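You operate a simulated robot arm through the tools that you are given. There is no shell and no other tool. Be economical: measure what you need, move in short steps, check, and stop when the job is done.

The job below is to be done with a simulated two-armed robot. You get a single attempt, and the scene is never put back.

TASK
On the top of the long desk, fold the grey cloth in half and then in half again.

The check looks at the end state, three seconds after you hand in, the way a careful person would. Anything else that was tipped, shoved, dropped, spilled or broken makes it a failure. Flat cloth is picked up by pressing the open fingertips on it (5 to 10 N) and closing them slowly along it; thin cloth reads only 2 to 8 mm in the jaws.

THE ROBOT
Two 7-joint arms with two-finger parallel grippers on one trunk, on a base that drives. Base frame: it is fixed to the floor where the robot stands at the start and does not move with it; the origin is under the middle of the robot, x ahead of it, y to its left, z up. Readings come in m, rad, newtons and seconds.
The left shoulder is at the start at [0.07, 0.163, 1.12], the right one opposite. With the tool pointing down near the work surface each hand reaches from about 0.38 to 0.88 m from the robot's upright axis, wherever it stands, measured 20 degrees to its own side. Places, roughly: top of the long desk [0.8, 1.2, 0.8]. Payload 3.43 kg a hand.
The TCP of each hand is the grasp point between the finger pads, 0.034 m short of the fingertips. In the tool frame z runs along the fingers and y along their closing line. The gripper opens to 0.128 m. The fingers are 0.024 m wide and 0.012 m thick; the gripper's body (0.048 by 0.13 m) begins 0.096 m behind the TCP.
Orientation is that of the tool frame in the base frame, as a unit quaternion [x, y, z, w]. With the fingers straight down and closing along the base's y, the tool's x points along the base's -x, its y along +y and its z along -z.

THE INTERFACE
- The arms move only by the tool arm_command. It takes "left_moves", "right_moves" or both (then of equal length, played together; a hand with none holds still); each is a list of rows, each a list of 7 numbers: the shift along the tool's x, y, z in units of 100 mm (1.0 is 100 mm), then the turn, a rotation vector about the tool's x, y, z in units of 90 degrees (1.0 is 90 degrees), then the finger opening in m, from 0 to 0.128. In form: [[x, y, z, rx, ry, rz, jaw], ...]. A call has 1 to 8 rows; each row is the pose to reach, as a shift and turn from the pose commanded when the call began, along the tool's axes at that moment. A call with a number of a shift or a turn outside -1 to 1 is refused whole. A row lasts 0.2 s, in which the tool goes at most 0.05 m and 0.15 rad; a call with a longer step from one row to the next is refused whole, and so is a gripper value outside its range. A pose out of reach is approached as far as the arm can. The call stops where the force on the tool passes 40 N (or 10 N more than at its start, if that is more) or the arm is blocked; 0.2 s more then pass. Each finger travels about 0.153 m/s and halts on what it meets, pressing with about 36 N; the grip force reading is that of the motor and also rises with nothing between the fingers. The clock runs only during rows and for 0.2 s after the last one: add rows that repeat a pose to give the fingers time. It gives the time, the measured TCP pose, the force on the tool (base axes), the opening and the grip force at its end, in the units of the frame above (readings bear some noise), with the torque about the TCP (base axes, N m) and any sound that the robot's microphone picked up, and new pictures: "views" is both (left out), scene, wrist or none (wrist: the cameras of the hands that moved).
- Cameras (640 x 400 px; columns grow to the right, rows downward): "scene" is now at [0.1356, -0.0087, 1.3402]; the picture's right is [-0.11, -0.99, 0.00], its down [-0.64, 0.07, -0.76] and it looks along [0.76, -0.08, -0.65] (base axes); focal length 262 px, centre (320, 200). "left" rides on the left gripper at [0.076, 0.011, -0.16] in its tool frame; the picture's right is [-0.15, 0.99, 0.00], its down [-0.88, -0.13, -0.46] and it looks along [-0.45, -0.07, 0.89] (tool axes); focal length 234 px, centre (320, 200). "right" rides on the right gripper at [0.076, -0.011, -0.16] in its tool frame; the picture's right is [0.15, 0.99, 0.00], its down [-0.88, 0.13, -0.46] and it looks along [-0.45, 0.07, 0.89] (tool axes); focal length 234 px, centre (320, 200). There is no depth. A picture from a camera that has moved, and an enlarged one, comes with that camera's place and axes in the base frame and with its lens.
- lift_body(by): slides the trunk up (or, below 0, down) by that many m; the arms and the scene camera ride with it, the base frame stays. It gives what a move gives, with no picture.
- roll_base(legs): drives the robot by 1 to 6 legs, each [ahead, left, turn to the left] in m, m and rad, along the robot's own axes; the way and the turn of a leg run together, so that a leg with both is an arc; at most 1.5 m and 3.142 rad a leg. The arms and the cameras ride along, it lands a little off, and it stops where it bumps. It gives what a move gives, and a new picture of the scene camera.
- head_to(pan, tilt): turns the head with the scene camera to pan (to the left, within 1.501 rad either way) and tilt (down, from -0.506 to 1.204), counted from straight ahead of the robot. It gives what a move gives, and a new picture of the scene camera.
- close_up(camera, box): a new picture of the part [left, top, right, bottom] of that camera's present view, enlarged. It takes no simulated time.
- sign_off(): hands the job in; it is judged then, once.

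Go step by step. Nothing tells you exact positions but the pictures and the camera data: compare them with the known pose of the tool, close in by small moves and look again before you grip or let go. The budget is 120 turns and 260 pictures, counting those below and the enlarged ones. Unless the task says otherwise, let go and move clear before handing in, and close with one line.

The tools are called after "Call:" as name(argument=value, ...) on one line, values as JSON. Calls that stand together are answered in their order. arm_command: Moves the arms, as the interface text tells. Its arguments: {"type":"object","properties":{"left_moves":{"type":"array"},"right_moves":{"type":"array"},"views":{"type":"string","enum":["both","scene","wrist","none"]}},"required":[]} The other tools are called the same way: lift_body (by) slides the trunk up or down; roll_base (legs) drives the base; head_to (pan, tilt) turns the head that bears the scene camera; close_up (camera, box) takes an enlarged picture of a part of a camera's view; sign_off () hands the job in.

At the start:

```text
time: 0.0
left_eef_pos: [0.7107, 0.121, 1.0216]
left_orientation: [0.0, 1.0, 0.001, 0.0]
left_wrist_force: [0.8, 0.1, -0.5]
left_torque: [-0.02, 0.0, 0.02]
left_finger_gap: 0.128
left_grasp_force: 0.0
right_eef_pos: [0.4131, -0.3177, 0.9182]
right_orientation: [0.0, 1.0, 0.0, 0.0]
right_wrist_force: [-0.4, -0.5, -0.4]
right_torque: [-0.01, 0.0, -0.01]
right_finger_gap: 0.1279
right_grasp_force: 0.0
trunk travel left (down, up): [-0.6, 0.34]
robot x, y, heading: [0.002, -0.0005, -0.001]
head pan, tilt: [-0.11, 0.702]
```

scene: 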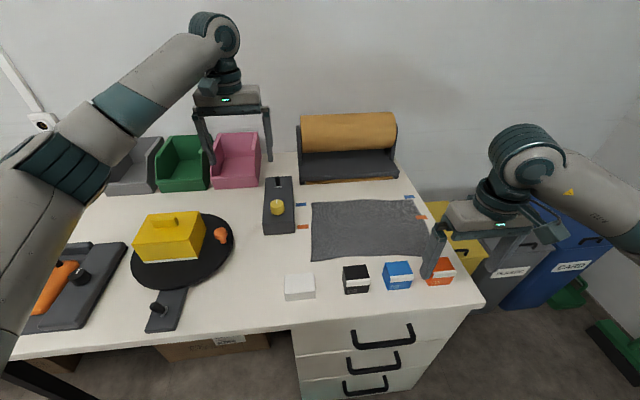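
right: 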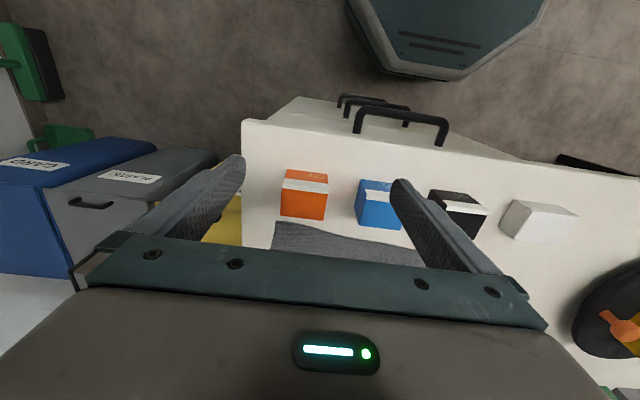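
left: 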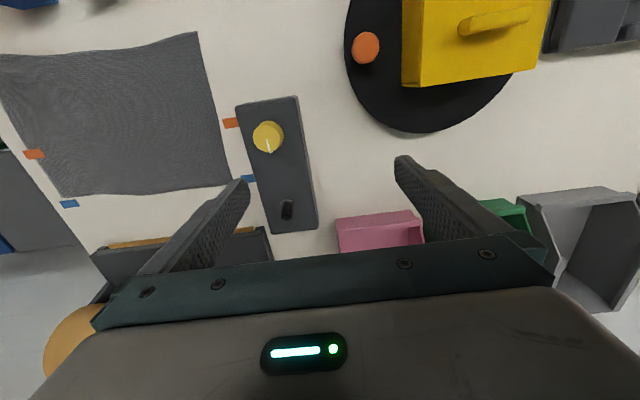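

The grey cloth lies on the right of the desk, at about x 0.52–0.75 and y −0.04 to −0.37, with small blocks in front of it. I'll look closer before moving.

Call:
close_up(camera="scene", box=[250, 170, 490, 320])

Call:
close_up(camera="left", box=[0, 0, 320, 250])

```text
2.67 times, centred on (370, 245) of scene
camera zoom: at [0.1356, -0.0087, 1.3402], right [-0.11, -0.99, 0.0], down [-0.64, 0.07, -0.76], along [0.76, -0.08, -0.65], focal length 700 px, centre (187, 80)
```

zoom: 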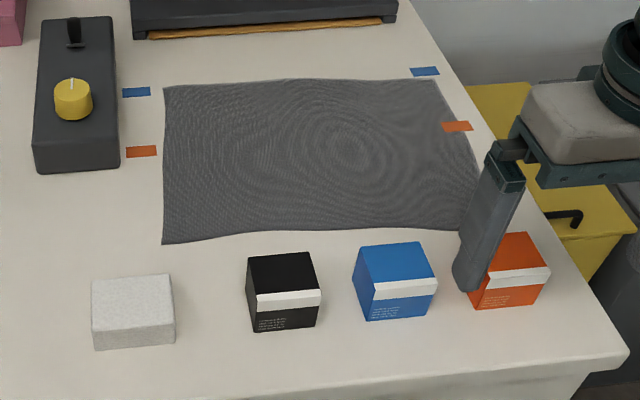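

```text
1.60 times, centred on (160, 125) of left
camera zoom: at [0.6359, 0.1316, 1.1835], right [0.15, 0.99, 0.0], down [0.88, -0.13, 0.46], along [0.45, -0.07, -0.89], focal length 375 px, centre (576, 320)
```

zoom: 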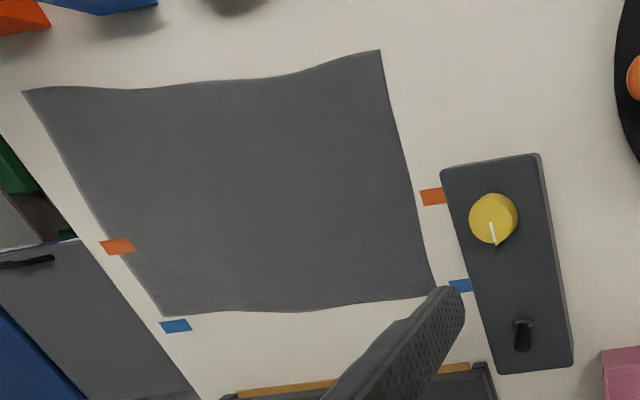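

The desk top seems to be near z 0.785. I take the near corners as about (0.55, −0.025) and (0.53, −0.36). I'll bring both hands above the near corners with narrow jaws.

Call:
arm_command(left_moves=[[0.18, -0.22, 0.17, 0, 0, 0, 0.1], [0.36, -0.45, 0.35, 0, 0, 0, 0.07], [0.55, -0.67, 0.52, 0, 0, 0, 0.05], [0.73, -0.9, 0.7, 0, 0, 0, 0.04]], right_moves=[[-0.17, -0.02, 0, 0, 0, 0, 0.1], [-0.35, -0.04, 0, 0, 0, 0, 0.07], [-0.52, -0.06, 0, 0, 0, 0, 0.05], [-0.7, -0.07, 0, 0, 0, 0, 0.04]], views="none")

Call:
arm_command(left_moves=[[0.18, -0.22, 0.17, 0, 0, 0, 0.035], [0.36, -0.45, 0.35, 0, 0, 0, 0.03], [0.55, -0.67, 0.52, 0, 0, 0, 0.03], [0.73, -0.89, 0.65, 0, 0, 0, 0.03]], right_moves=[[-0.17, -0.02, 0, 0, 0, 0, 0.04], [-0.35, -0.04, 0, 0, 0, 0, 0.03], [-0.52, -0.06, 0, 0, 0, 0, 0.03], [-0.64, -0.07, 0.3, 0, 0, 0, 0.03]])

```text
time: 1.0
left_eef_pos: [0.6389, 0.0306, 0.9513]
left_orientation: [-0.001, 1.0, -0.001, -0.001]
left_wrist_force: [0.1, 0.2, 0.3]
left_torque: [0.01, 0.02, 0.03]
left_finger_gap: 0.0398
left_grasp_force: 0.0
right_eef_pos: [0.4833, -0.325, 0.9196]
right_orientation: [0.0, 1.0, 0.001, 0.0]
right_wrist_force: [0.4, 0.0, 0.5]
right_torque: [0.02, 0.01, 0.01]
right_finger_gap: 0.04
right_grasp_force: 0.1
trunk travel left (down, up): [-0.6, 0.34]
robot x, y, heading: [0.0033, -0.002, 0.001]
head pan, tilt: [-0.11, 0.702]
```

```text
time: 2.0
left_eef_pos: [0.564, -0.0601, 0.8888]
left_orientation: [0.001, 1.0, 0.001, 0.0]
left_wrist_force: [0.6, 0.2, 0.0]
left_torque: [0.06, 0.02, 0.01]
left_finger_gap: 0.0299
left_grasp_force: 0.0
right_eef_pos: [0.5473, -0.3322, 0.8891]
right_orientation: [0.0, 1.0, 0.001, 0.001]
right_wrist_force: [-0.2, -0.1, -0.1]
right_torque: [0.01, -0.01, 0.01]
right_finger_gap: 0.0302
right_grasp_force: 0.0
trunk travel left (down, up): [-0.6, 0.34]
robot x, y, heading: [0.0033, -0.0018, 0.004]
head pan, tilt: [-0.11, 0.702]
camera scene: at [0.1361, -0.0101, 1.3402], right [-0.11, -0.99, 0.0], down [-0.64, 0.07, -0.76], along [0.76, -0.08, -0.65], focal length 262 px, centre (320, 200)
camera right: at [0.4716, -0.3441, 1.0477], right [-0.15, 0.99, 0.0], down [0.88, 0.13, 0.46], along [0.45, 0.07, -0.89], focal length 234 px, centre (320, 200)
camera left: at [0.4895, -0.0485, 1.0486], right [0.15, 0.99, 0.0], down [0.88, -0.13, 0.46], along [0.45, -0.07, -0.89], focal length 234 px, centre (320, 200)
```

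scene: 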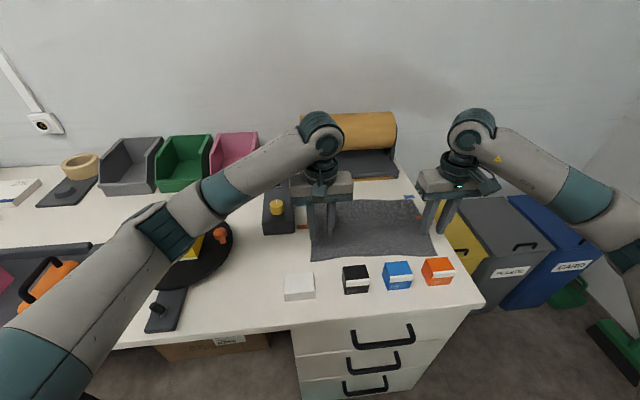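
right: 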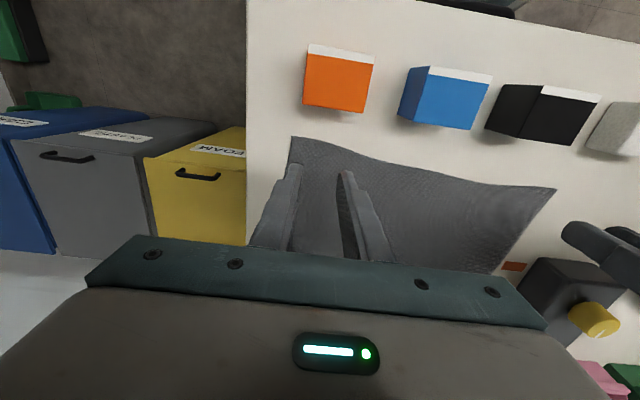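
left: 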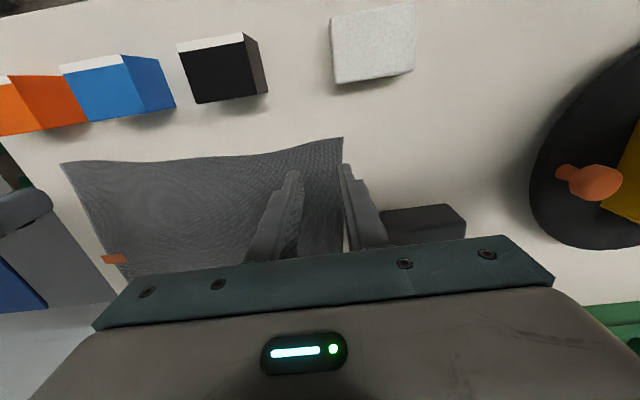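

Both corners are where I expected. I'll trim the hands slightly onto the cloth and go down to just above the desk.

Call:
arm_command(left_moves=[[-0.06, -0.05, 0.3, 0, 0, 0, 0.03], [-0.06, -0.05, 0.55, 0, 0, 0, 0.03], [-0.06, -0.05, 0.6, 0, 0, 0, 0.03], [-0.06, -0.05, 0.6, 0, 0, 0, 0.03]], right_moves=[[-0.06, -0.04, 0.3, 0, 0, 0, 0.03], [-0.06, -0.04, 0.55, 0, 0, 0, 0.03], [-0.06, -0.04, 0.6, 0, 0, 0, 0.03], [-0.06, -0.04, 0.6, 0, 0, 0, 0.03]], views="wrist")

```text
time: 3.0
left_eef_pos: [0.57, -0.064, 0.8267]
left_orientation: [0.001, 1.0, 0.0, -0.001]
left_wrist_force: [0.0, -0.3, -0.2]
left_torque: [0.02, 0.04, 0.0]
left_finger_gap: 0.0301
left_grasp_force: 0.1
right_eef_pos: [0.5532, -0.3352, 0.8287]
right_orientation: [0.0, 1.0, 0.001, 0.0]
right_wrist_force: [1.5, 0.0, 0.4]
right_torque: [0.01, 0.01, 0.01]
right_finger_gap: 0.0297
right_grasp_force: 0.0
trunk travel left (down, up): [-0.6, 0.34]
robot x, y, heading: [0.0006, -0.0004, 0.001]
head pan, tilt: [-0.11, 0.702]
camera right: at [0.4772, -0.3471, 0.9875], right [-0.15, 0.99, 0.0], down [0.88, 0.13, 0.46], along [0.45, 0.07, -0.89], focal length 234 px, centre (320, 200)
camera left: at [0.4957, -0.0525, 0.9884], right [0.15, 0.99, 0.0], down [0.88, -0.13, 0.46], along [0.45, -0.07, -0.89], focal length 234 px, centre (320, 200)
```

right: 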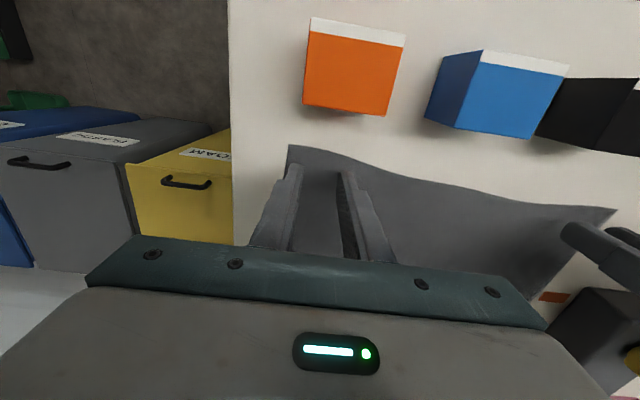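
left: 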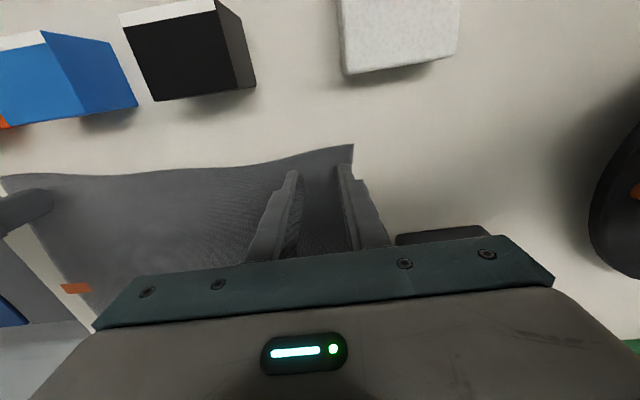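

The fingertips are just above the cloth, about 1 cm in from the edge. I'll shift slightly outward and press down gently.

Call:
arm_command(left_moves=[[0.05, 0, 0.02, 0, 0, 0, 0.03], [0.05, 0, 0.04, 0, 0, 0, 0.03], [0.05, 0, 0.06, 0, 0, 0, 0.03]], right_moves=[[0.05, 0, 0.02, 0, 0, 0, 0.03], [0.05, 0, 0.05, 0, 0, 0, 0.03], [0.05, 0, 0.08, 0, 0, 0, 0.03]], views="none")

```text
time: 3.8
left_eef_pos: [0.5657, -0.0635, 0.8216]
left_orientation: [0.0, 1.0, 0.0, 0.0]
left_wrist_force: [-0.6, -0.4, 0.2]
left_torque: [-0.01, -0.03, -0.04]
left_finger_gap: 0.0302
left_grasp_force: 0.2
right_eef_pos: [0.5479, -0.3364, 0.821]
right_orientation: [0.0, 1.0, 0.0, 0.0]
right_wrist_force: [0.1, 0.5, 0.5]
right_torque: [0.02, -0.01, 0.01]
right_finger_gap: 0.0298
right_grasp_force: 0.0
trunk travel left (down, up): [-0.6, 0.34]
robot x, y, heading: [-0.0007, 0.0005, 0.001]
head pan, tilt: [-0.11, 0.702]
```

Call:
arm_command(left_moves=[[0, 0, 0.02, 0, 0, 0, 0.03], [0, 0, 0.04, 0, 0, 0, 0.03]], right_moves=[[0, 0, 0.02, 0, 0, 0, 0.03], [0, 0, 0.04, 0, 0, 0, 0.03]], views="none")

```text
time: 4.4
left_eef_pos: [0.5671, -0.0627, 0.8172]
left_orientation: [0.0, 1.0, 0.0, 0.0]
left_wrist_force: [-1.0, -0.3, 0.3]
left_torque: [-0.01, -0.01, -0.02]
left_finger_gap: 0.0299
left_grasp_force: 0.0
right_eef_pos: [0.5496, -0.3353, 0.8157]
right_orientation: [0.0, 1.0, 0.0, 0.0]
right_wrist_force: [-0.2, 0.0, -0.6]
right_torque: [-0.01, 0.0, -0.02]
right_finger_gap: 0.0297
right_grasp_force: 0.1
trunk travel left (down, up): [-0.6, 0.34]
robot x, y, heading: [0.0025, 0.0007, 0.002]
head pan, tilt: [-0.11, 0.702]
```

There's no contact yet, so I'll continue down in small steps.

Call:
arm_command(left_moves=[[0, 0, 0.02, 0, 0, 0, 0.03], [0, 0, 0.04, 0, 0, 0, 0.03]], right_moves=[[0, 0, 0.02, 0, 0, 0, 0.03], [0, 0, 0.04, 0, 0, 0, 0.03]], views="none")

Call:
arm_command(left_moves=[[0, 0, 0.015, 0, 0, 0, 0.03], [0, 0, 0.03, 0, 0, 0, 0.03]], right_moves=[[0, 0, 0.01, 0, 0, 0, 0.03], [0, 0, 0.02, 0, 0, 0, 0.03]], views="wrist")

```text
time: 5.0
left_eef_pos: [0.5644, -0.0648, 0.8164]
left_orientation: [0.0, 1.0, 0.0, 0.002]
left_wrist_force: [0.6, -0.8, 5.8]
left_torque: [-0.04, -0.06, 0.01]
left_finger_gap: 0.0298
left_grasp_force: 0.1
right_eef_pos: [0.5487, -0.3358, 0.8154]
right_orientation: [0.0, 1.0, 0.0, 0.003]
right_wrist_force: [0.6, -1.6, 17.3]
right_torque: [-0.03, -0.02, 0.03]
right_finger_gap: 0.0298
right_grasp_force: 0.1
trunk travel left (down, up): [-0.6, 0.34]
robot x, y, heading: [-0.0028, 0.0012, 0.001]
head pan, tilt: [-0.11, 0.702]
```

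```text
time: 5.6
left_eef_pos: [0.5662, -0.063, 0.8156]
left_orientation: [-0.001, 1.0, -0.002, 0.004]
left_wrist_force: [6.3, -0.4, 25.8]
left_torque: [0.24, -0.11, -0.07]
left_finger_gap: 0.0297
left_grasp_force: 0.1
right_eef_pos: [0.5471, -0.3361, 0.815]
right_orientation: [0.001, 1.0, 0.0, 0.005]
right_wrist_force: [6.7, -3.0, 33.6]
right_torque: [-0.08, -0.09, 0.01]
right_finger_gap: 0.0301
right_grasp_force: 0.0
trunk travel left (down, up): [-0.6, 0.34]
robot x, y, heading: [0.0013, -0.0009, 0.001]
head pan, tilt: [-0.11, 0.702]
camera right: at [0.4697, -0.3463, 0.9735], right [-0.15, 0.99, 0.0], down [0.88, 0.13, 0.46], along [0.46, 0.07, -0.89], focal length 234 px, centre (320, 200)
camera left: at [0.4882, -0.0512, 0.9756], right [0.15, 0.99, 0.0], down [0.88, -0.13, 0.46], along [0.46, -0.07, -0.89], focal length 234 px, centre (320, 200)
```

right: 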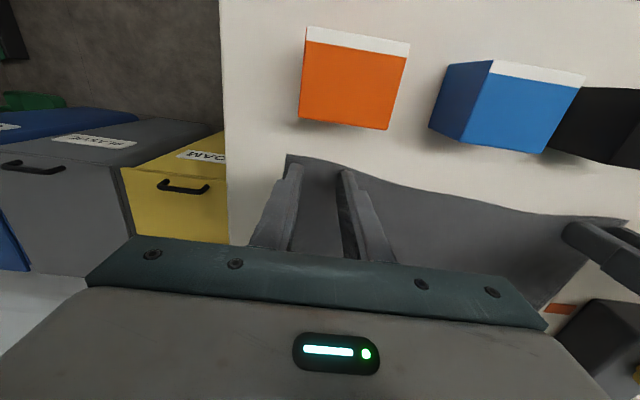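
left: 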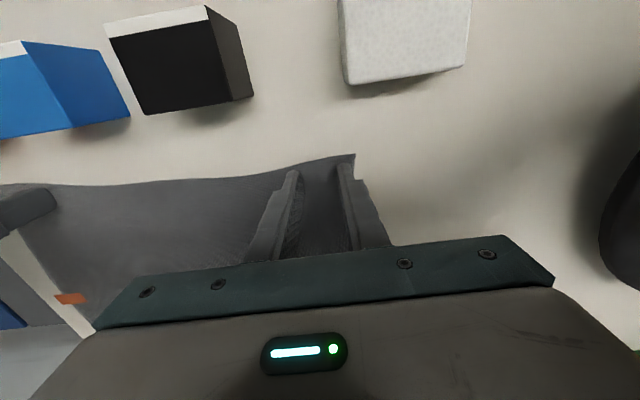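

The fingers are pressed too hard, so I'll ease off to about 8 N and close slowly.

Call:
arm_command(left_moves=[[0, 0, -0.02, 0, 0, 0, 0.03], [0, 0, -0.02, 0, 0, 0, 0.03]], right_moves=[[0, 0, -0.03, 0, 0, 0, 0.03], [0, 0, -0.03, 0, 0, 0, 0.03]], views="none")

```text
time: 6.2
left_eef_pos: [0.5651, -0.0634, 0.8162]
left_orientation: [0.0, 1.0, -0.001, 0.002]
left_wrist_force: [4.3, 1.2, 31.9]
left_torque: [0.2, -0.08, -0.03]
left_finger_gap: 0.0298
left_grasp_force: 0.0
right_eef_pos: [0.5459, -0.3356, 0.8166]
right_orientation: [0.0, 1.0, -0.001, 0.001]
right_wrist_force: [3.4, 0.5, 17.9]
right_torque: [0.04, -0.16, -0.02]
right_finger_gap: 0.0299
right_grasp_force: 0.1
trunk travel left (down, up): [-0.6, 0.34]
robot x, y, heading: [-0.0007, -0.0001, 0.0]
head pan, tilt: [-0.11, 0.702]
```

Call:
arm_command(left_moves=[[0, 0, -0.015, 0, 0, 0, 0.03], [0, 0, -0.015, 0, 0, 0, 0.03], [0, 0, -0.015, 0, 0, 0, 0.03]], right_moves=[[0, 0, -0.005, 0, 0, 0, 0.03], [0, 0, -0.005, 0, 0, 0, 0.03], [0, 0, -0.005, 0, 0, 0, 0.03]], views="none")

```text
time: 7.0
left_eef_pos: [0.5651, -0.0623, 0.8159]
left_orientation: [-0.001, 1.0, 0.001, 0.001]
left_wrist_force: [5.2, 1.6, 22.9]
left_torque: [0.11, -0.16, -0.01]
left_finger_gap: 0.0296
left_grasp_force: 0.1
right_eef_pos: [0.547, -0.3357, 0.816]
right_orientation: [0.0, 1.0, -0.001, 0.001]
right_wrist_force: [-0.2, 2.4, 11.2]
right_torque: [0.1, 0.0, 0.0]
right_finger_gap: 0.0302
right_grasp_force: 0.1
trunk travel left (down, up): [-0.6, 0.34]
robot x, y, heading: [0.0025, 0.0007, 0.001]
head pan, tilt: [-0.11, 0.702]
```

Call:
arm_command(left_moves=[[0, 0, -0.018, 0, 0, 0, 0.03], [0, 0, -0.018, 0, 0, 0, 0.03], [0, 0, -0.018, 0, 0, 0, 0.03]], right_moves=[[0, 0, -0.003, 0, 0, 0, 0.03], [0, 0, -0.003, 0, 0, 0, 0.03], [0, 0, -0.003, 0, 0, 0, 0.03]], views="none")

```text
time: 7.8
left_eef_pos: [0.5648, -0.0621, 0.8165]
left_orientation: [0.0, 1.0, 0.0, -0.002]
left_wrist_force: [-0.4, 1.5, 4.3]
left_torque: [0.02, 0.04, -0.02]
left_finger_gap: 0.0297
left_grasp_force: 0.1
right_eef_pos: [0.5473, -0.336, 0.8147]
right_orientation: [0.0, 1.0, -0.001, 0.001]
right_wrist_force: [-1.5, 0.8, 10.6]
right_torque: [0.04, 0.08, 0.05]
right_finger_gap: 0.0299
right_grasp_force: 0.2
trunk travel left (down, up): [-0.6, 0.34]
robot x, y, heading: [-0.0017, 0.0015, 0.001]
head pan, tilt: [-0.11, 0.702]
```

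Forces are now about 4 N and 10 N. I'll add a little on the left and close both jaws slowly.

Call:
arm_command(left_moves=[[0, 0, 0.004, 0, 0, 0, 0.026], [0, 0, 0.004, 0, 0, 0, 0.022], [0, 0, 0.004, 0, 0, 0, 0.018], [0, 0, 0.004, 0, 0, 0, 0.014], [0, 0, 0.004, 0, 0, 0, 0.01], [0, 0, 0.004, 0, 0, 0, 0.006], [0, 0, 0.004, 0, 0, 0, 0.002], [0, 0, 0.004, 0, 0, 0, 0.0]], right_moves=[[0, 0, 0, 0, 0, 0, 0.026], [0, 0, 0, 0, 0, 0, 0.022], [0, 0, 0, 0, 0, 0, 0.018], [0, 0, 0, 0, 0, 0, 0.014], [0, 0, 0, 0, 0, 0, 0.01], [0, 0, 0, 0, 0, 0, 0.006], [0, 0, 0, 0, 0, 0, 0.002], [0, 0, 0, 0, 0, 0, 0.0]], views="wrist")

```text
time: 9.6
left_eef_pos: [0.5657, -0.0637, 0.8162]
left_orientation: [0.001, 1.0, 0.0, -0.001]
left_wrist_force: [0.5, -0.2, 0.0]
left_torque: [0.02, 0.01, -0.02]
left_finger_gap: 0.0
left_grasp_force: 33.5
right_eef_pos: [0.5473, -0.3356, 0.8147]
right_orientation: [0.001, 1.0, 0.0, 0.001]
right_wrist_force: [0.4, -0.5, 12.8]
right_torque: [-0.02, -0.01, 0.03]
right_finger_gap: 0.0001
right_grasp_force: 33.3
trunk travel left (down, up): [-0.6, 0.34]
robot x, y, heading: [0.0017, 0.002, -0.001]
head pan, tilt: [-0.11, 0.702]
camera right: at [0.4711, -0.3466, 0.9742], right [-0.15, 0.99, 0.0], down [0.88, 0.13, 0.46], along [0.45, 0.07, -0.89], focal length 234 px, centre (320, 200)
camera left: at [0.4901, -0.052, 0.9769], right [0.15, 0.99, 0.0], down [0.88, -0.13, 0.46], along [0.45, -0.07, -0.89], focal length 234 px, centre (320, 200)
```

right: 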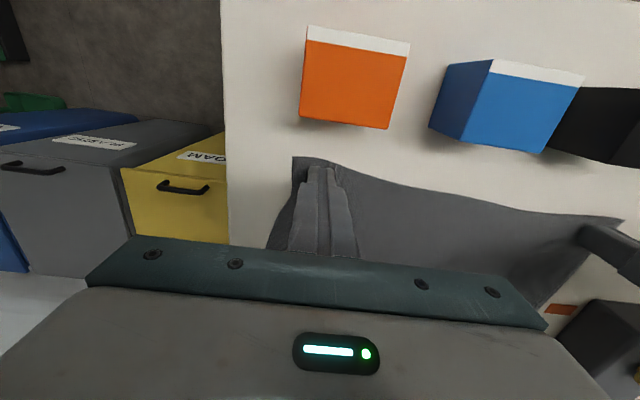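
left: 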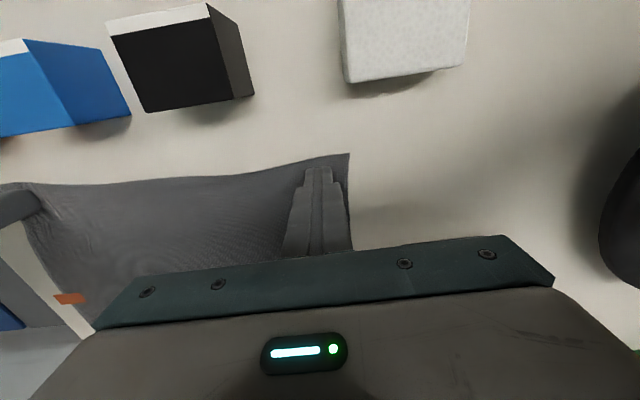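

Both jaws closed on nothing because the cloth slid out. I'll retry with a wider opening and a slightly firmer press. First I lift, shift inward and open.

Call:
arm_command(left_moves=[[0, 0, -0.15, 0, 0, 0, 0.0], [0, -0.16, -0.15, 0, 0, 0, 0.03], [0, -0.16, -0.1, 0, 0, 0, 0.06], [0, -0.16, -0.03, 0, 0, 0, 0.06], [0, -0.16, -0.01, 0, 0, 0, 0.06], [0, -0.16, -0.01, 0, 0, 0, 0.06]], right_moves=[[0, 0, -0.15, 0, 0, 0, 0.0], [0, 0.17, -0.15, 0, 0, 0, 0.03], [0, 0.17, -0.1, 0, 0, 0, 0.06], [0, 0.17, -0.03, 0, 0, 0, 0.06], [0, 0.17, -0.01, 0, 0, 0, 0.06], [0, 0.17, -0.01, 0, 0, 0, 0.06]], views="wrist")

```text
time: 11.0
left_eef_pos: [0.567, -0.0798, 0.816]
left_orientation: [0.0, 1.0, 0.0, 0.0]
left_wrist_force: [0.0, 0.1, 0.8]
left_torque: [-0.01, 0.0, 0.0]
left_finger_gap: 0.06
left_grasp_force: 0.0
right_eef_pos: [0.5477, -0.3192, 0.815]
right_orientation: [0.0, 1.0, 0.0, 0.0]
right_wrist_force: [-0.7, 0.3, 3.0]
right_torque: [-0.02, 0.03, -0.02]
right_finger_gap: 0.0601
right_grasp_force: 0.0
trunk travel left (down, up): [-0.6, 0.34]
robot x, y, heading: [-0.0008, 0.0012, -0.002]
head pan, tilt: [-0.11, 0.702]
camera right: at [0.4717, -0.33, 0.9745], right [-0.15, 0.99, 0.0], down [0.88, 0.13, 0.46], along [0.45, 0.07, -0.89], focal length 234 px, centre (320, 200)
camera left: at [0.491, -0.0681, 0.9771], right [0.15, 0.99, 0.0], down [0.88, -0.13, 0.46], along [0.45, -0.07, -0.89], focal length 234 px, centre (320, 200)
```

right: 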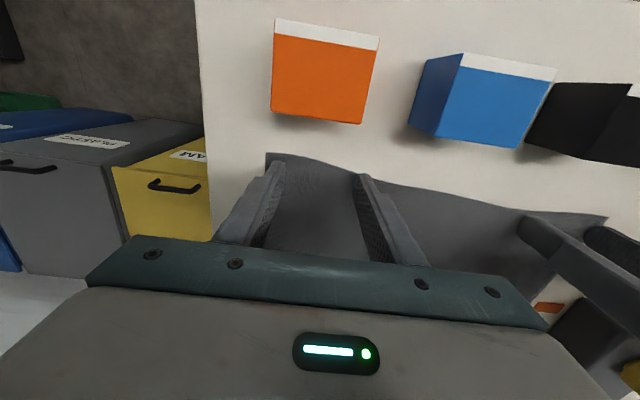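
left: 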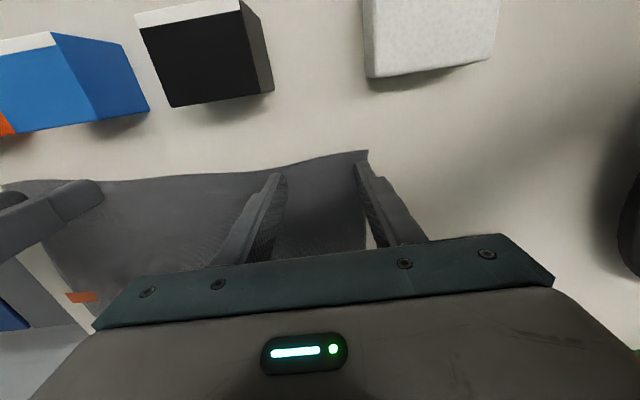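

The outer fingers sit right on the cloth's side edges. I'll move both inward 1 cm and press.

Call:
arm_command(left_moves=[[0, 0, -0.08, 0, 0, 0, 0.06], [0, -0.12, -0.08, 0, 0, 0, 0.06], [0, -0.12, 0, 0, 0, 0, 0.06], [0, -0.12, 0.01, 0, 0, 0, 0.06], [0, -0.12, 0.015, 0, 0, 0, 0.06], [0, -0.12, 0.015, 0, 0, 0, 0.06]], right_moves=[[0, 0, -0.08, 0, 0, 0, 0.06], [0, 0.12, -0.08, 0, 0, 0, 0.06], [0, 0.12, 0, 0, 0, 0, 0.06], [0, 0.12, 0.005, 0, 0, 0, 0.06], [0, 0.12, 0.01, 0, 0, 0, 0.06], [0, 0.12, 0.01, 0, 0, 0, 0.06]], views="none")

```text
time: 12.4
left_eef_pos: [0.5655, -0.0909, 0.8161]
left_orientation: [0.0, 1.0, 0.0, -0.001]
left_wrist_force: [1.0, 0.4, 3.6]
left_torque: [0.06, -0.03, -0.02]
left_finger_gap: 0.0601
left_grasp_force: 0.2
right_eef_pos: [0.5489, -0.3071, 0.8161]
right_orientation: [0.0, 1.0, 0.0, 0.001]
right_wrist_force: [0.2, -1.8, 7.8]
right_torque: [-0.04, -0.04, 0.0]
right_finger_gap: 0.0601
right_grasp_force: 0.7
trunk travel left (down, up): [-0.6, 0.34]
robot x, y, heading: [0.001, 0.0017, -0.004]
head pan, tilt: [-0.11, 0.702]
```

Call:
arm_command(left_moves=[[0, 0, 0.007, 0, 0, 0, 0.06], [0, 0, 0.007, 0, 0, 0, 0.056], [0, 0, 0.007, 0, 0, 0, 0.052], [0, 0, 0.007, 0, 0, 0, 0.048], [0, 0, 0.007, 0, 0, 0, 0.044], [0, 0, 0.007, 0, 0, 0, 0.04], [0, 0, 0.007, 0, 0, 0, 0.036], [0, 0, 0.007, 0, 0, 0, 0.032]], right_moves=[[0, 0, 0.003, 0, 0, 0, 0.06], [0, 0, 0.003, 0, 0, 0, 0.056], [0, 0, 0.003, 0, 0, 0, 0.052], [0, 0, 0.003, 0, 0, 0, 0.048], [0, 0, 0.003, 0, 0, 0, 0.044], [0, 0, 0.003, 0, 0, 0, 0.04], [0, 0, 0.003, 0, 0, 0, 0.036], [0, 0, 0.003, 0, 0, 0, 0.032]], views="wrist")

```text
time: 14.2
left_eef_pos: [0.5662, -0.0914, 0.8151]
left_orientation: [0.0, 1.0, 0.0, 0.001]
left_wrist_force: [0.5, 0.1, 6.5]
left_torque: [-0.01, 0.01, -0.04]
left_finger_gap: 0.0313
left_grasp_force: 0.1
right_eef_pos: [0.5476, -0.3052, 0.8156]
right_orientation: [0.0, 1.0, -0.001, 0.001]
right_wrist_force: [-0.5, 0.8, 16.0]
right_torque: [-0.06, -0.06, 0.01]
right_finger_gap: 0.0303
right_grasp_force: 0.1
trunk travel left (down, up): [-0.6, 0.34]
robot x, y, heading: [0.0004, -0.002, 0.003]
head pan, tilt: [-0.11, 0.702]
camera right: at [0.4705, -0.3169, 0.9741], right [-0.15, 0.99, 0.0], down [0.88, 0.13, 0.46], along [0.45, 0.07, -0.89], focal length 234 px, centre (320, 200)
camera left: at [0.4894, -0.0797, 0.9762], right [0.15, 0.99, 0.0], down [0.88, -0.13, 0.46], along [0.45, -0.07, -0.89], focal length 234 px, centre (320, 200)
```

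right: 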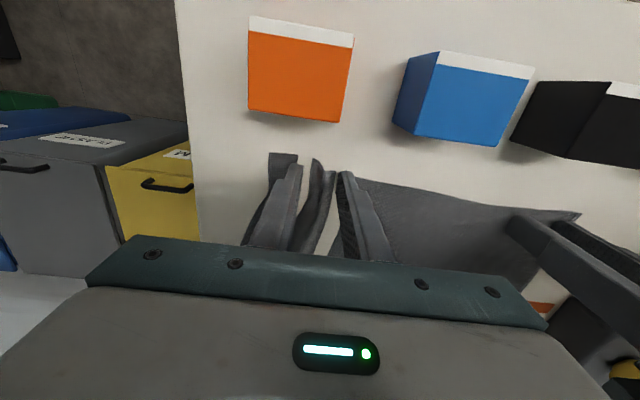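
left: 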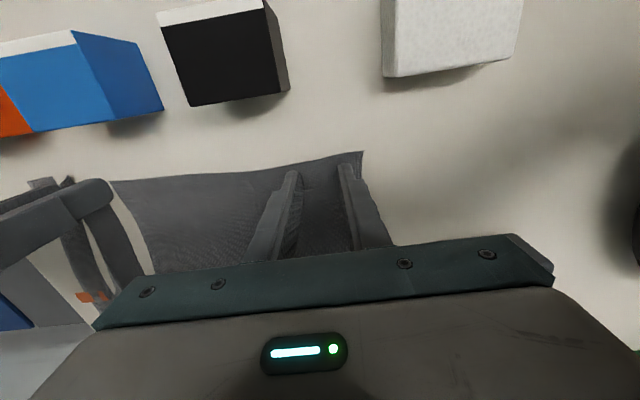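

The right hand has raised a good ridge, so I'll finish closing it. The left slid, so I'll lift it a little, reopen and press again more firmly.

Call:
arm_command(left_moves=[[0, 0, -0.1, 0, 0, 0, 0.032], [0, -0.1, -0.1, 0, 0, 0, 0.05], [0, -0.1, -0.08, 0, 0, 0, 0.06], [0, -0.1, -0.01, 0, 0, 0, 0.06], [0, -0.1, 0.01, 0, 0, 0, 0.06], [0, -0.1, 0.015, 0, 0, 0, 0.06], [0, -0.1, 0.02, 0, 0, 0, 0.06], [0, -0.1, 0.02, 0, 0, 0, 0.06]], right_moves=[[0, 0, 0, 0, 0, 0, 0.028], [0, 0, 0, 0, 0, 0, 0.024], [0, 0, 0, 0, 0, 0, 0.02], [0, 0, 0, 0, 0, 0, 0.016], [0, 0, 0, 0, 0, 0, 0.012], [0, 0, 0, 0, 0, 0, 0.008], [0, 0, 0, 0, 0, 0, 0.004], [0, 0, 0, 0, 0, 0, 0.0]], views="wrist")

```text
time: 16.0
left_eef_pos: [0.5643, -0.1001, 0.8154]
left_orientation: [0.0, 1.0, -0.002, 0.002]
left_wrist_force: [1.3, 0.3, 22.7]
left_torque: [0.41, 0.06, 0.03]
left_finger_gap: 0.06
left_grasp_force: 0.2
right_eef_pos: [0.5468, -0.3051, 0.8159]
right_orientation: [0.0, 1.0, 0.0, 0.001]
right_wrist_force: [1.8, 2.6, 9.4]
right_torque: [-0.01, -0.11, 0.0]
right_finger_gap: 0.0025
right_grasp_force: 35.5
trunk travel left (down, up): [-0.6, 0.34]
robot x, y, heading: [-0.0023, -0.0, 0.002]
head pan, tilt: [-0.11, 0.702]
camera right: at [0.4699, -0.3166, 0.9741], right [-0.15, 0.99, 0.0], down [0.88, 0.13, 0.46], along [0.45, 0.07, -0.89], focal length 234 px, centre (320, 200)
camera left: at [0.4888, -0.0894, 0.9758], right [0.15, 0.99, 0.0], down [0.88, -0.13, 0.46], along [0.45, -0.07, -0.89], focal length 234 px, centre (320, 200)
```

right: 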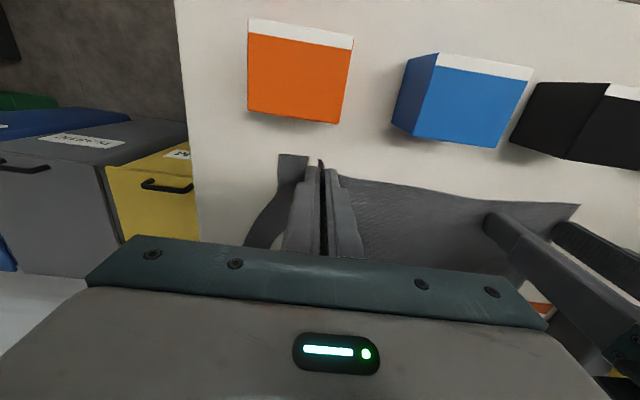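
left: 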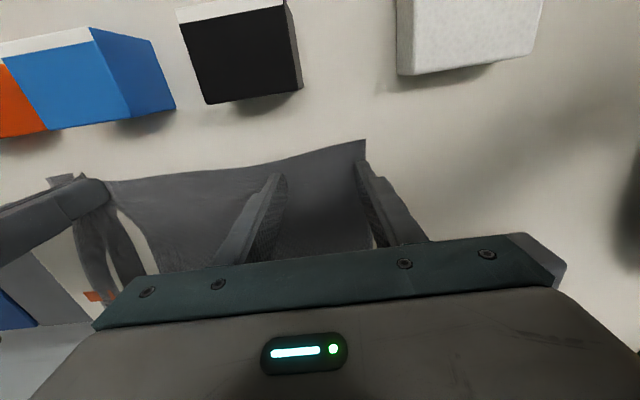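

The right hand holds the cloth (2.5 mm). For the left I'll use a 0.04 opening, shifted inside the corner, with a firmer press.

Call:
arm_command(left_moves=[[0, 0, -0.1, 0, 0, 0, 0.06], [0.08, -0.02, -0.1, 0, 0, 0, 0.04], [0.08, -0.02, -0.1, 0, 0, 0, 0.04], [0.08, -0.02, -0.03, 0, 0, 0, 0.04], [0.08, -0.02, -0.01, 0, 0, 0, 0.04], [0.08, -0.02, -0.005, 0, 0, 0, 0.04], [0.08, -0.02, -0.005, 0, 0, 0, 0.04]], views="wrist")

```text
time: 17.6
left_eef_pos: [0.5574, -0.1034, 0.8161]
left_orientation: [-0.001, 1.0, -0.001, 0.001]
left_wrist_force: [-1.3, 3.8, 20.0]
left_torque: [0.33, 0.04, 0.0]
left_finger_gap: 0.0403
left_grasp_force: 0.5
right_eef_pos: [0.5481, -0.3054, 0.8154]
right_orientation: [0.001, 1.0, -0.001, 0.001]
right_wrist_force: [2.0, 0.9, 10.1]
right_torque: [-0.02, -0.08, -0.02]
right_finger_gap: 0.0027
right_grasp_force: 35.6
trunk travel left (down, up): [-0.6, 0.34]
robot x, y, heading: [-0.0026, 0.0014, -0.002]
head pan, tilt: [-0.11, 0.702]
camera left: at [0.4808, -0.0916, 0.9759], right [0.15, 0.99, 0.0], down [0.88, -0.13, 0.46], along [0.45, -0.07, -0.89], focal length 234 px, centre (320, 200)
```

left: 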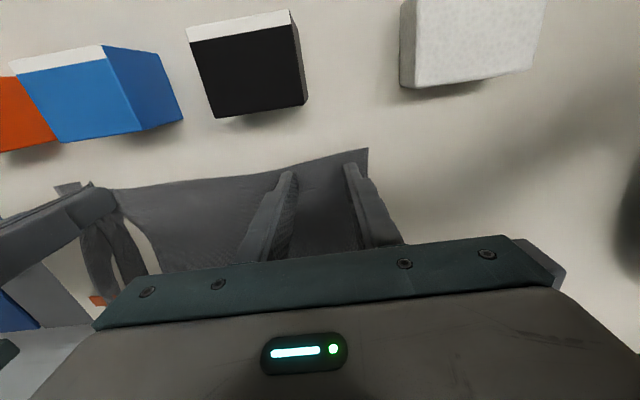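

Call:
arm_command(left_moves=[[0, 0, -0.003, 0, 0, 0, 0.04], [0, 0, -0.003, 0, 0, 0, 0.036], [0, 0, -0.003, 0, 0, 0, 0.032], [0, 0, -0.003, 0, 0, 0, 0.028], [0, 0, -0.003, 0, 0, 0, 0.024], [0, 0, -0.003, 0, 0, 0, 0.02], [0, 0, -0.003, 0, 0, 0, 0.016], [0, 0, -0.003, 0, 0, 0, 0.014]], views="wrist")

```text
time: 19.4
left_eef_pos: [0.556, -0.1039, 0.8153]
left_orientation: [0.001, 1.0, 0.0, 0.001]
left_wrist_force: [1.3, -4.4, 28.2]
left_torque: [-0.11, 0.01, 0.0]
left_finger_gap: 0.0147
left_grasp_force: 0.6
right_eef_pos: [0.547, -0.3067, 0.8165]
right_orientation: [0.0, 1.0, 0.001, 0.001]
right_wrist_force: [0.9, 4.1, 6.7]
right_torque: [0.08, -0.03, 0.02]
right_finger_gap: 0.0025
right_grasp_force: 36.0
trunk travel left (down, up): [-0.6, 0.34]
robot x, y, heading: [-0.0042, 0.0004, 0.001]
head pan, tilt: [-0.11, 0.702]
camera left: at [0.4803, -0.0922, 0.9758], right [0.15, 0.99, 0.0], down [0.88, -0.13, 0.46], along [0.45, -0.07, -0.89], focal length 234 px, centre (320, 200)
```

left: 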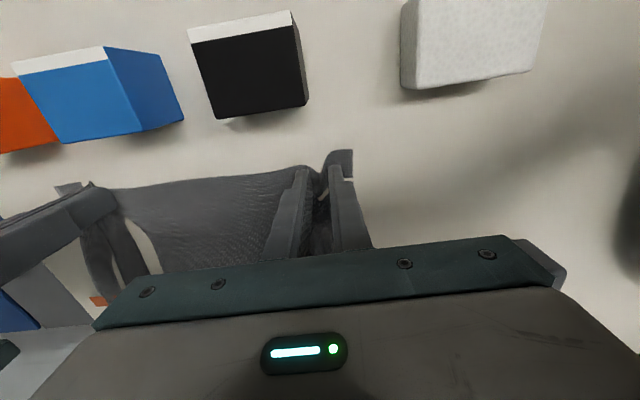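

A ridge has formed on the left too, so I'll finish closing.

Call:
arm_command(left_moves=[[0, 0, -0.004, 0, 0, 0, 0.01], [0, 0, -0.004, 0, 0, 0, 0.006], [0, 0, -0.004, 0, 0, 0, 0.002], [0, 0, -0.004, 0, 0, 0, 0.0], [0, 0, -0.01, 0, 0, 0, 0.0]], views="both")

```text
time: 20.6
left_eef_pos: [0.5567, -0.1027, 0.8158]
left_orientation: [-0.001, 1.0, 0.0, 0.001]
left_wrist_force: [-3.2, -2.4, 18.7]
left_torque: [-0.08, 0.05, 0.03]
left_finger_gap: 0.0
left_grasp_force: 33.2
right_eef_pos: [0.5463, -0.3065, 0.8156]
right_orientation: [0.001, 1.0, 0.0, 0.001]
right_wrist_force: [0.3, 3.4, 6.1]
right_torque: [0.08, -0.04, 0.02]
right_finger_gap: 0.0026
right_grasp_force: 35.8
trunk travel left (down, up): [-0.6, 0.34]
robot x, y, heading: [0.0014, 0.0001, 0.002]
head pan, tilt: [-0.11, 0.702]
camera scene: at [0.1327, -0.0078, 1.3405], right [-0.11, -0.99, 0.0], down [-0.64, 0.07, -0.77], along [0.76, -0.08, -0.64], focal length 262 px, centre (320, 200)
camera left: at [0.4806, -0.0919, 0.9761], right [0.15, 0.99, 0.0], down [0.88, -0.13, 0.46], along [0.45, -0.07, -0.89], focal length 234 px, centre (320, 200)
```

scene: 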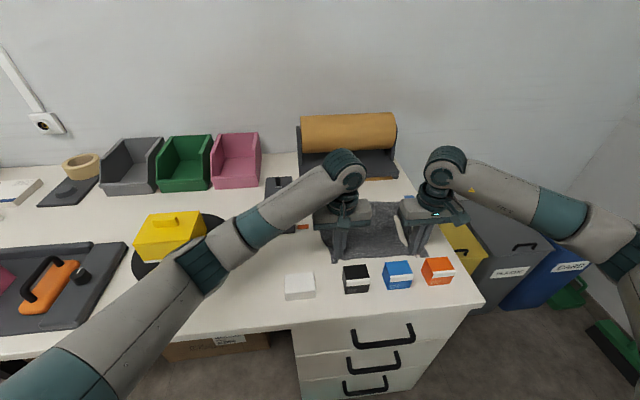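
left: 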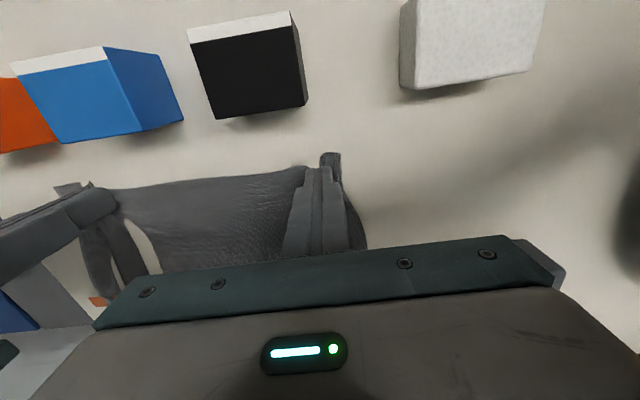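

The left slipped off again. I'll reposition it fully inside the corner with a 0.06 opening, which worked on the right, and press again.

Call:
arm_command(left_moves=[[0, 0, -0.2, 0, 0, 0, 0.0], [0, -0.1, -0.2, 0, 0, 0, 0.03], [0, -0.25, -0.2, 0, 0, 0, 0.06], [0, -0.25, -0.1, 0, 0, 0, 0.06], [0, -0.25, -0.04, 0, 0, 0, 0.06], [0, -0.25, -0.01, 0, 0, 0, 0.06], [0, -0.25, -0.01, 0, 0, 0, 0.06]], views="wrist")

```text
time: 22.2
left_eef_pos: [0.5567, -0.1281, 0.8158]
left_orientation: [0.0, 1.0, 0.0, 0.0]
left_wrist_force: [0.4, 0.6, 0.2]
left_torque: [-0.03, -0.02, 0.0]
left_finger_gap: 0.06
left_grasp_force: 0.0
right_eef_pos: [0.5473, -0.3063, 0.8154]
right_orientation: [0.0, 1.0, 0.0, 0.001]
right_wrist_force: [2.0, -3.6, 20.0]
right_torque: [-0.14, -0.14, -0.02]
right_finger_gap: 0.0025
right_grasp_force: 36.0
trunk travel left (down, up): [-0.6, 0.34]
robot x, y, heading: [0.0019, 0.0007, -0.005]
head pan, tilt: [-0.11, 0.702]
camera left: at [0.4818, -0.1171, 0.9766], right [0.15, 0.99, 0.0], down [0.88, -0.13, 0.46], along [0.45, -0.07, -0.89], focal length 234 px, centre (320, 200)
```

left: 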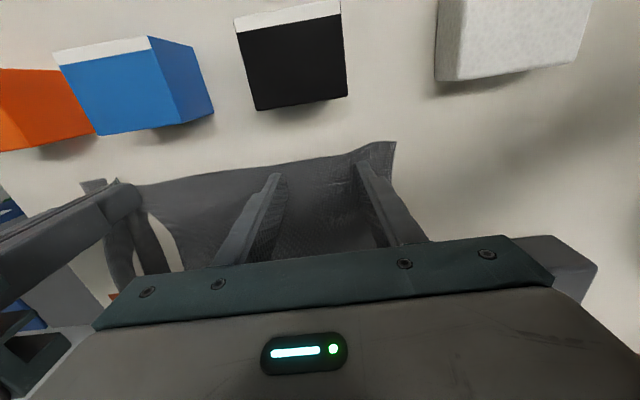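

Call:
arm_command(left_moves=[[0.02, 0.12, -0.05, 0, 0, 0, 0.055], [0.02, 0.12, 0.0, 0, 0, 0, 0.055], [0.02, 0.12, 0.01, 0, 0, 0, 0.055], [0.02, 0.12, 0.015, 0, 0, 0, 0.055], [0.02, 0.12, 0.02, 0, 0, 0, 0.055], [0.02, 0.12, 0.02, 0, 0, 0, 0.055]], views="none")

```text
time: 23.6
left_eef_pos: [0.5558, -0.1166, 0.8164]
left_orientation: [0.0, 1.0, -0.001, 0.002]
left_wrist_force: [-3.1, 0.6, 15.9]
left_torque: [0.23, 0.08, 0.04]
left_finger_gap: 0.0549
left_grasp_force: 0.0
right_eef_pos: [0.5466, -0.3054, 0.8155]
right_orientation: [0.001, 1.0, 0.0, 0.0]
right_wrist_force: [3.1, -1.1, 14.7]
right_torque: [-0.05, -0.17, -0.01]
right_finger_gap: 0.0025
right_grasp_force: 36.2
trunk travel left (down, up): [-0.6, 0.34]
robot x, y, heading: [0.0031, 0.0024, -0.003]
head pan, tilt: [-0.11, 0.702]
```

Call:
arm_command(left_moves=[[0, 0, 0, 0, 0, 0, 0.05], [0, 0, 0, 0, 0, 0, 0.046], [0, 0, 0, 0, 0, 0, 0.042], [0, 0, 0, 0, 0, 0, 0.038], [0, 0, 0, 0, 0, 0, 0.034], [0, 0, 0, 0, 0, 0, 0.03], [0, 0, 0, 0, 0, 0, 0.026], [0, 0, 0, 0, 0, 0, 0.022]], views="wrist")

```text
time: 25.4
left_eef_pos: [0.5557, -0.1151, 0.8153]
left_orientation: [0.0, 1.0, -0.002, 0.002]
left_wrist_force: [-0.5, -8.1, 27.0]
left_torque: [-0.39, 0.09, 0.03]
left_finger_gap: 0.0229
left_grasp_force: 0.9
right_eef_pos: [0.5464, -0.3059, 0.8163]
right_orientation: [0.0, 1.0, -0.001, 0.001]
right_wrist_force: [-1.2, 10.4, 5.6]
right_torque: [0.35, -0.01, 0.13]
right_finger_gap: 0.0026
right_grasp_force: 36.0
trunk travel left (down, up): [-0.6, 0.34]
robot x, y, heading: [-0.0018, -0.0019, -0.001]
head pan, tilt: [-0.11, 0.702]
camera left: at [0.4786, -0.1045, 0.976], right [0.15, 0.99, 0.0], down [0.88, -0.13, 0.46], along [0.45, -0.07, -0.89], focal length 234 px, centre (320, 200)
```

left: 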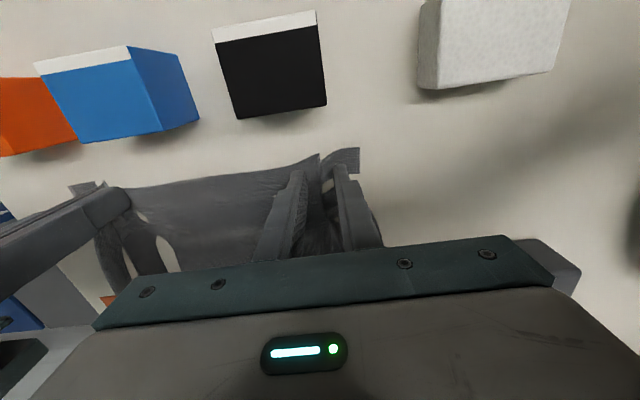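

Call:
arm_command(left_moves=[[0, -0.02, 0, 0, 0, 0, 0.018], [0, -0.04, 0, 0, 0, 0, 0.014], [0, -0.04, 0, 0, 0, 0, 0.01], [0, -0.04, 0, 0, 0, 0, 0.006], [0, -0.04, 0, 0, 0, 0, 0.002], [0, -0.04, 0, 0, 0, 0, 0.0]], views="wrist")

```text
time: 26.8
left_eef_pos: [0.5533, -0.121, 0.817]
left_orientation: [0.001, 1.0, -0.001, 0.001]
left_wrist_force: [-1.6, -14.3, 33.9]
left_torque: [-0.54, 0.14, -0.27]
left_finger_gap: 0.0027
left_grasp_force: 36.2
right_eef_pos: [0.5461, -0.3065, 0.8154]
right_orientation: [0.0, 1.0, 0.001, 0.001]
right_wrist_force: [0.6, 12.1, 1.2]
right_torque: [0.4, -0.06, 0.16]
right_finger_gap: 0.0026
right_grasp_force: 36.4
trunk travel left (down, up): [-0.6, 0.34]
robot x, y, heading: [0.0032, 0.0028, -0.004]
head pan, tilt: [-0.11, 0.702]
camera left: at [0.478, -0.1096, 0.9763], right [0.15, 0.99, 0.0], down [0.88, -0.13, 0.46], along [0.45, -0.07, -0.89], focal length 234 px, centre (320, 200)
```

left: 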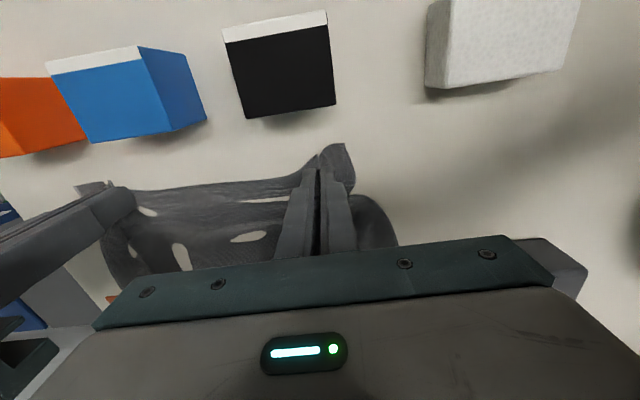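

The left now holds too (2.7 mm), but the cloth between the hands is taut. I'll ease the hands toward each other and lift slightly.

Call:
arm_command(left_moves=[[0, -0.05, -0.05, 0, 0, 0, 0.0], [0, -0.08, -0.2, 0, 0, 0, 0.0], [0, -0.08, -0.4, 0, 0, 0, 0.0], [0, -0.08, -0.4, 0, 0, 0, 0.0]], right_moves=[[0, 0.05, -0.05, 0, 0, 0, 0.0], [0, 0.08, -0.2, 0, 0, 0, 0.0], [0, 0.08, -0.4, 0, 0, 0, 0.0], [0, 0.08, -0.4, 0, 0, 0, 0.0]], views="both")

Call:
close_up(camera="scene", box=[280, 170, 480, 300])

```text
time: 27.8
left_eef_pos: [0.5565, -0.1276, 0.8527]
left_orientation: [0.0, 1.0, 0.001, -0.001]
left_wrist_force: [-0.8, -0.8, 0.3]
left_torque: [0.01, -0.02, 0.01]
left_finger_gap: 0.0017
left_grasp_force: 36.2
right_eef_pos: [0.5481, -0.2991, 0.8531]
right_orientation: [0.0, 1.0, 0.0, 0.0]
right_wrist_force: [-0.1, 0.9, 0.1]
right_torque: [0.0, 0.05, 0.01]
right_finger_gap: 0.0025
right_grasp_force: 36.1
trunk travel left (down, up): [-0.6, 0.34]
robot x, y, heading: [-0.0012, -0.0001, 0.002]
head pan, tilt: [-0.11, 0.702]
camera scene: at [0.1361, -0.009, 1.3401], right [-0.11, -0.99, 0.0], down [-0.64, 0.07, -0.76], along [0.76, -0.08, -0.65], focal length 262 px, centre (320, 200)
camera right: at [0.472, -0.3101, 1.0119], right [-0.15, 0.99, 0.0], down [0.88, 0.13, 0.46], along [0.45, 0.07, -0.89], focal length 234 px, centre (320, 200)
camera left: at [0.4808, -0.1174, 1.0134], right [0.15, 0.99, 0.0], down [0.88, -0.13, 0.45], along [0.45, -0.06, -0.89], focal length 234 px, centre (320, 200)
```

scene: 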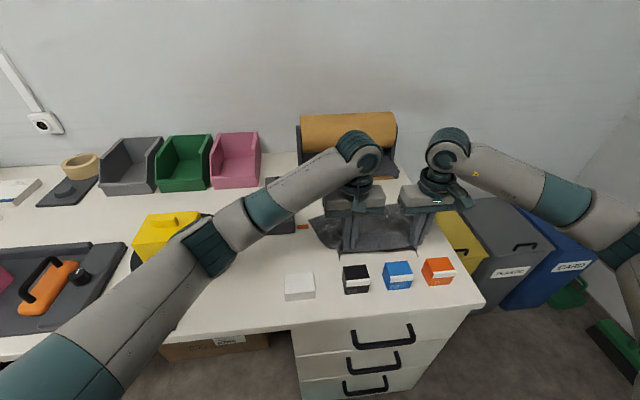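
right: 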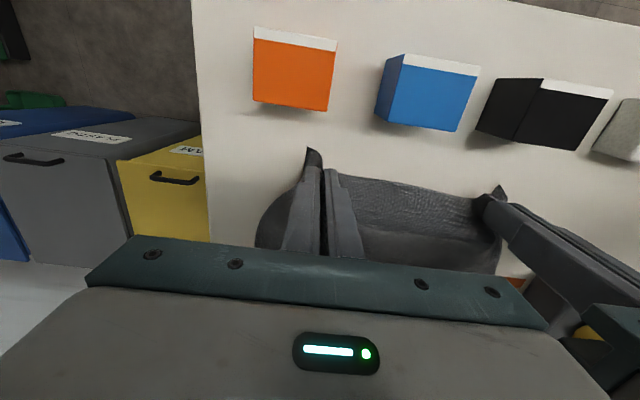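
left: 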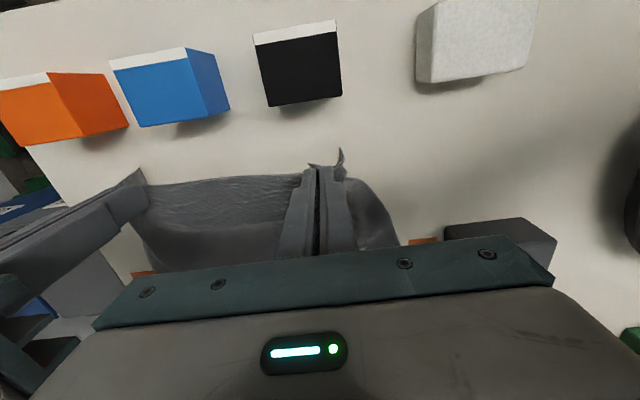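

```text
3.08 times, centred on (380, 235) of scene
camera zoom: at [0.1361, -0.009, 1.3401], right [-0.11, -0.99, 0.0], down [-0.64, 0.07, -0.76], along [0.76, -0.08, -0.65], focal length 807 px, centre (135, 92)
```

zoom: 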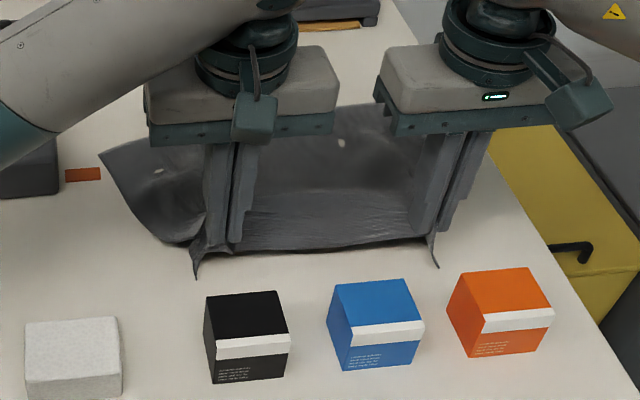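

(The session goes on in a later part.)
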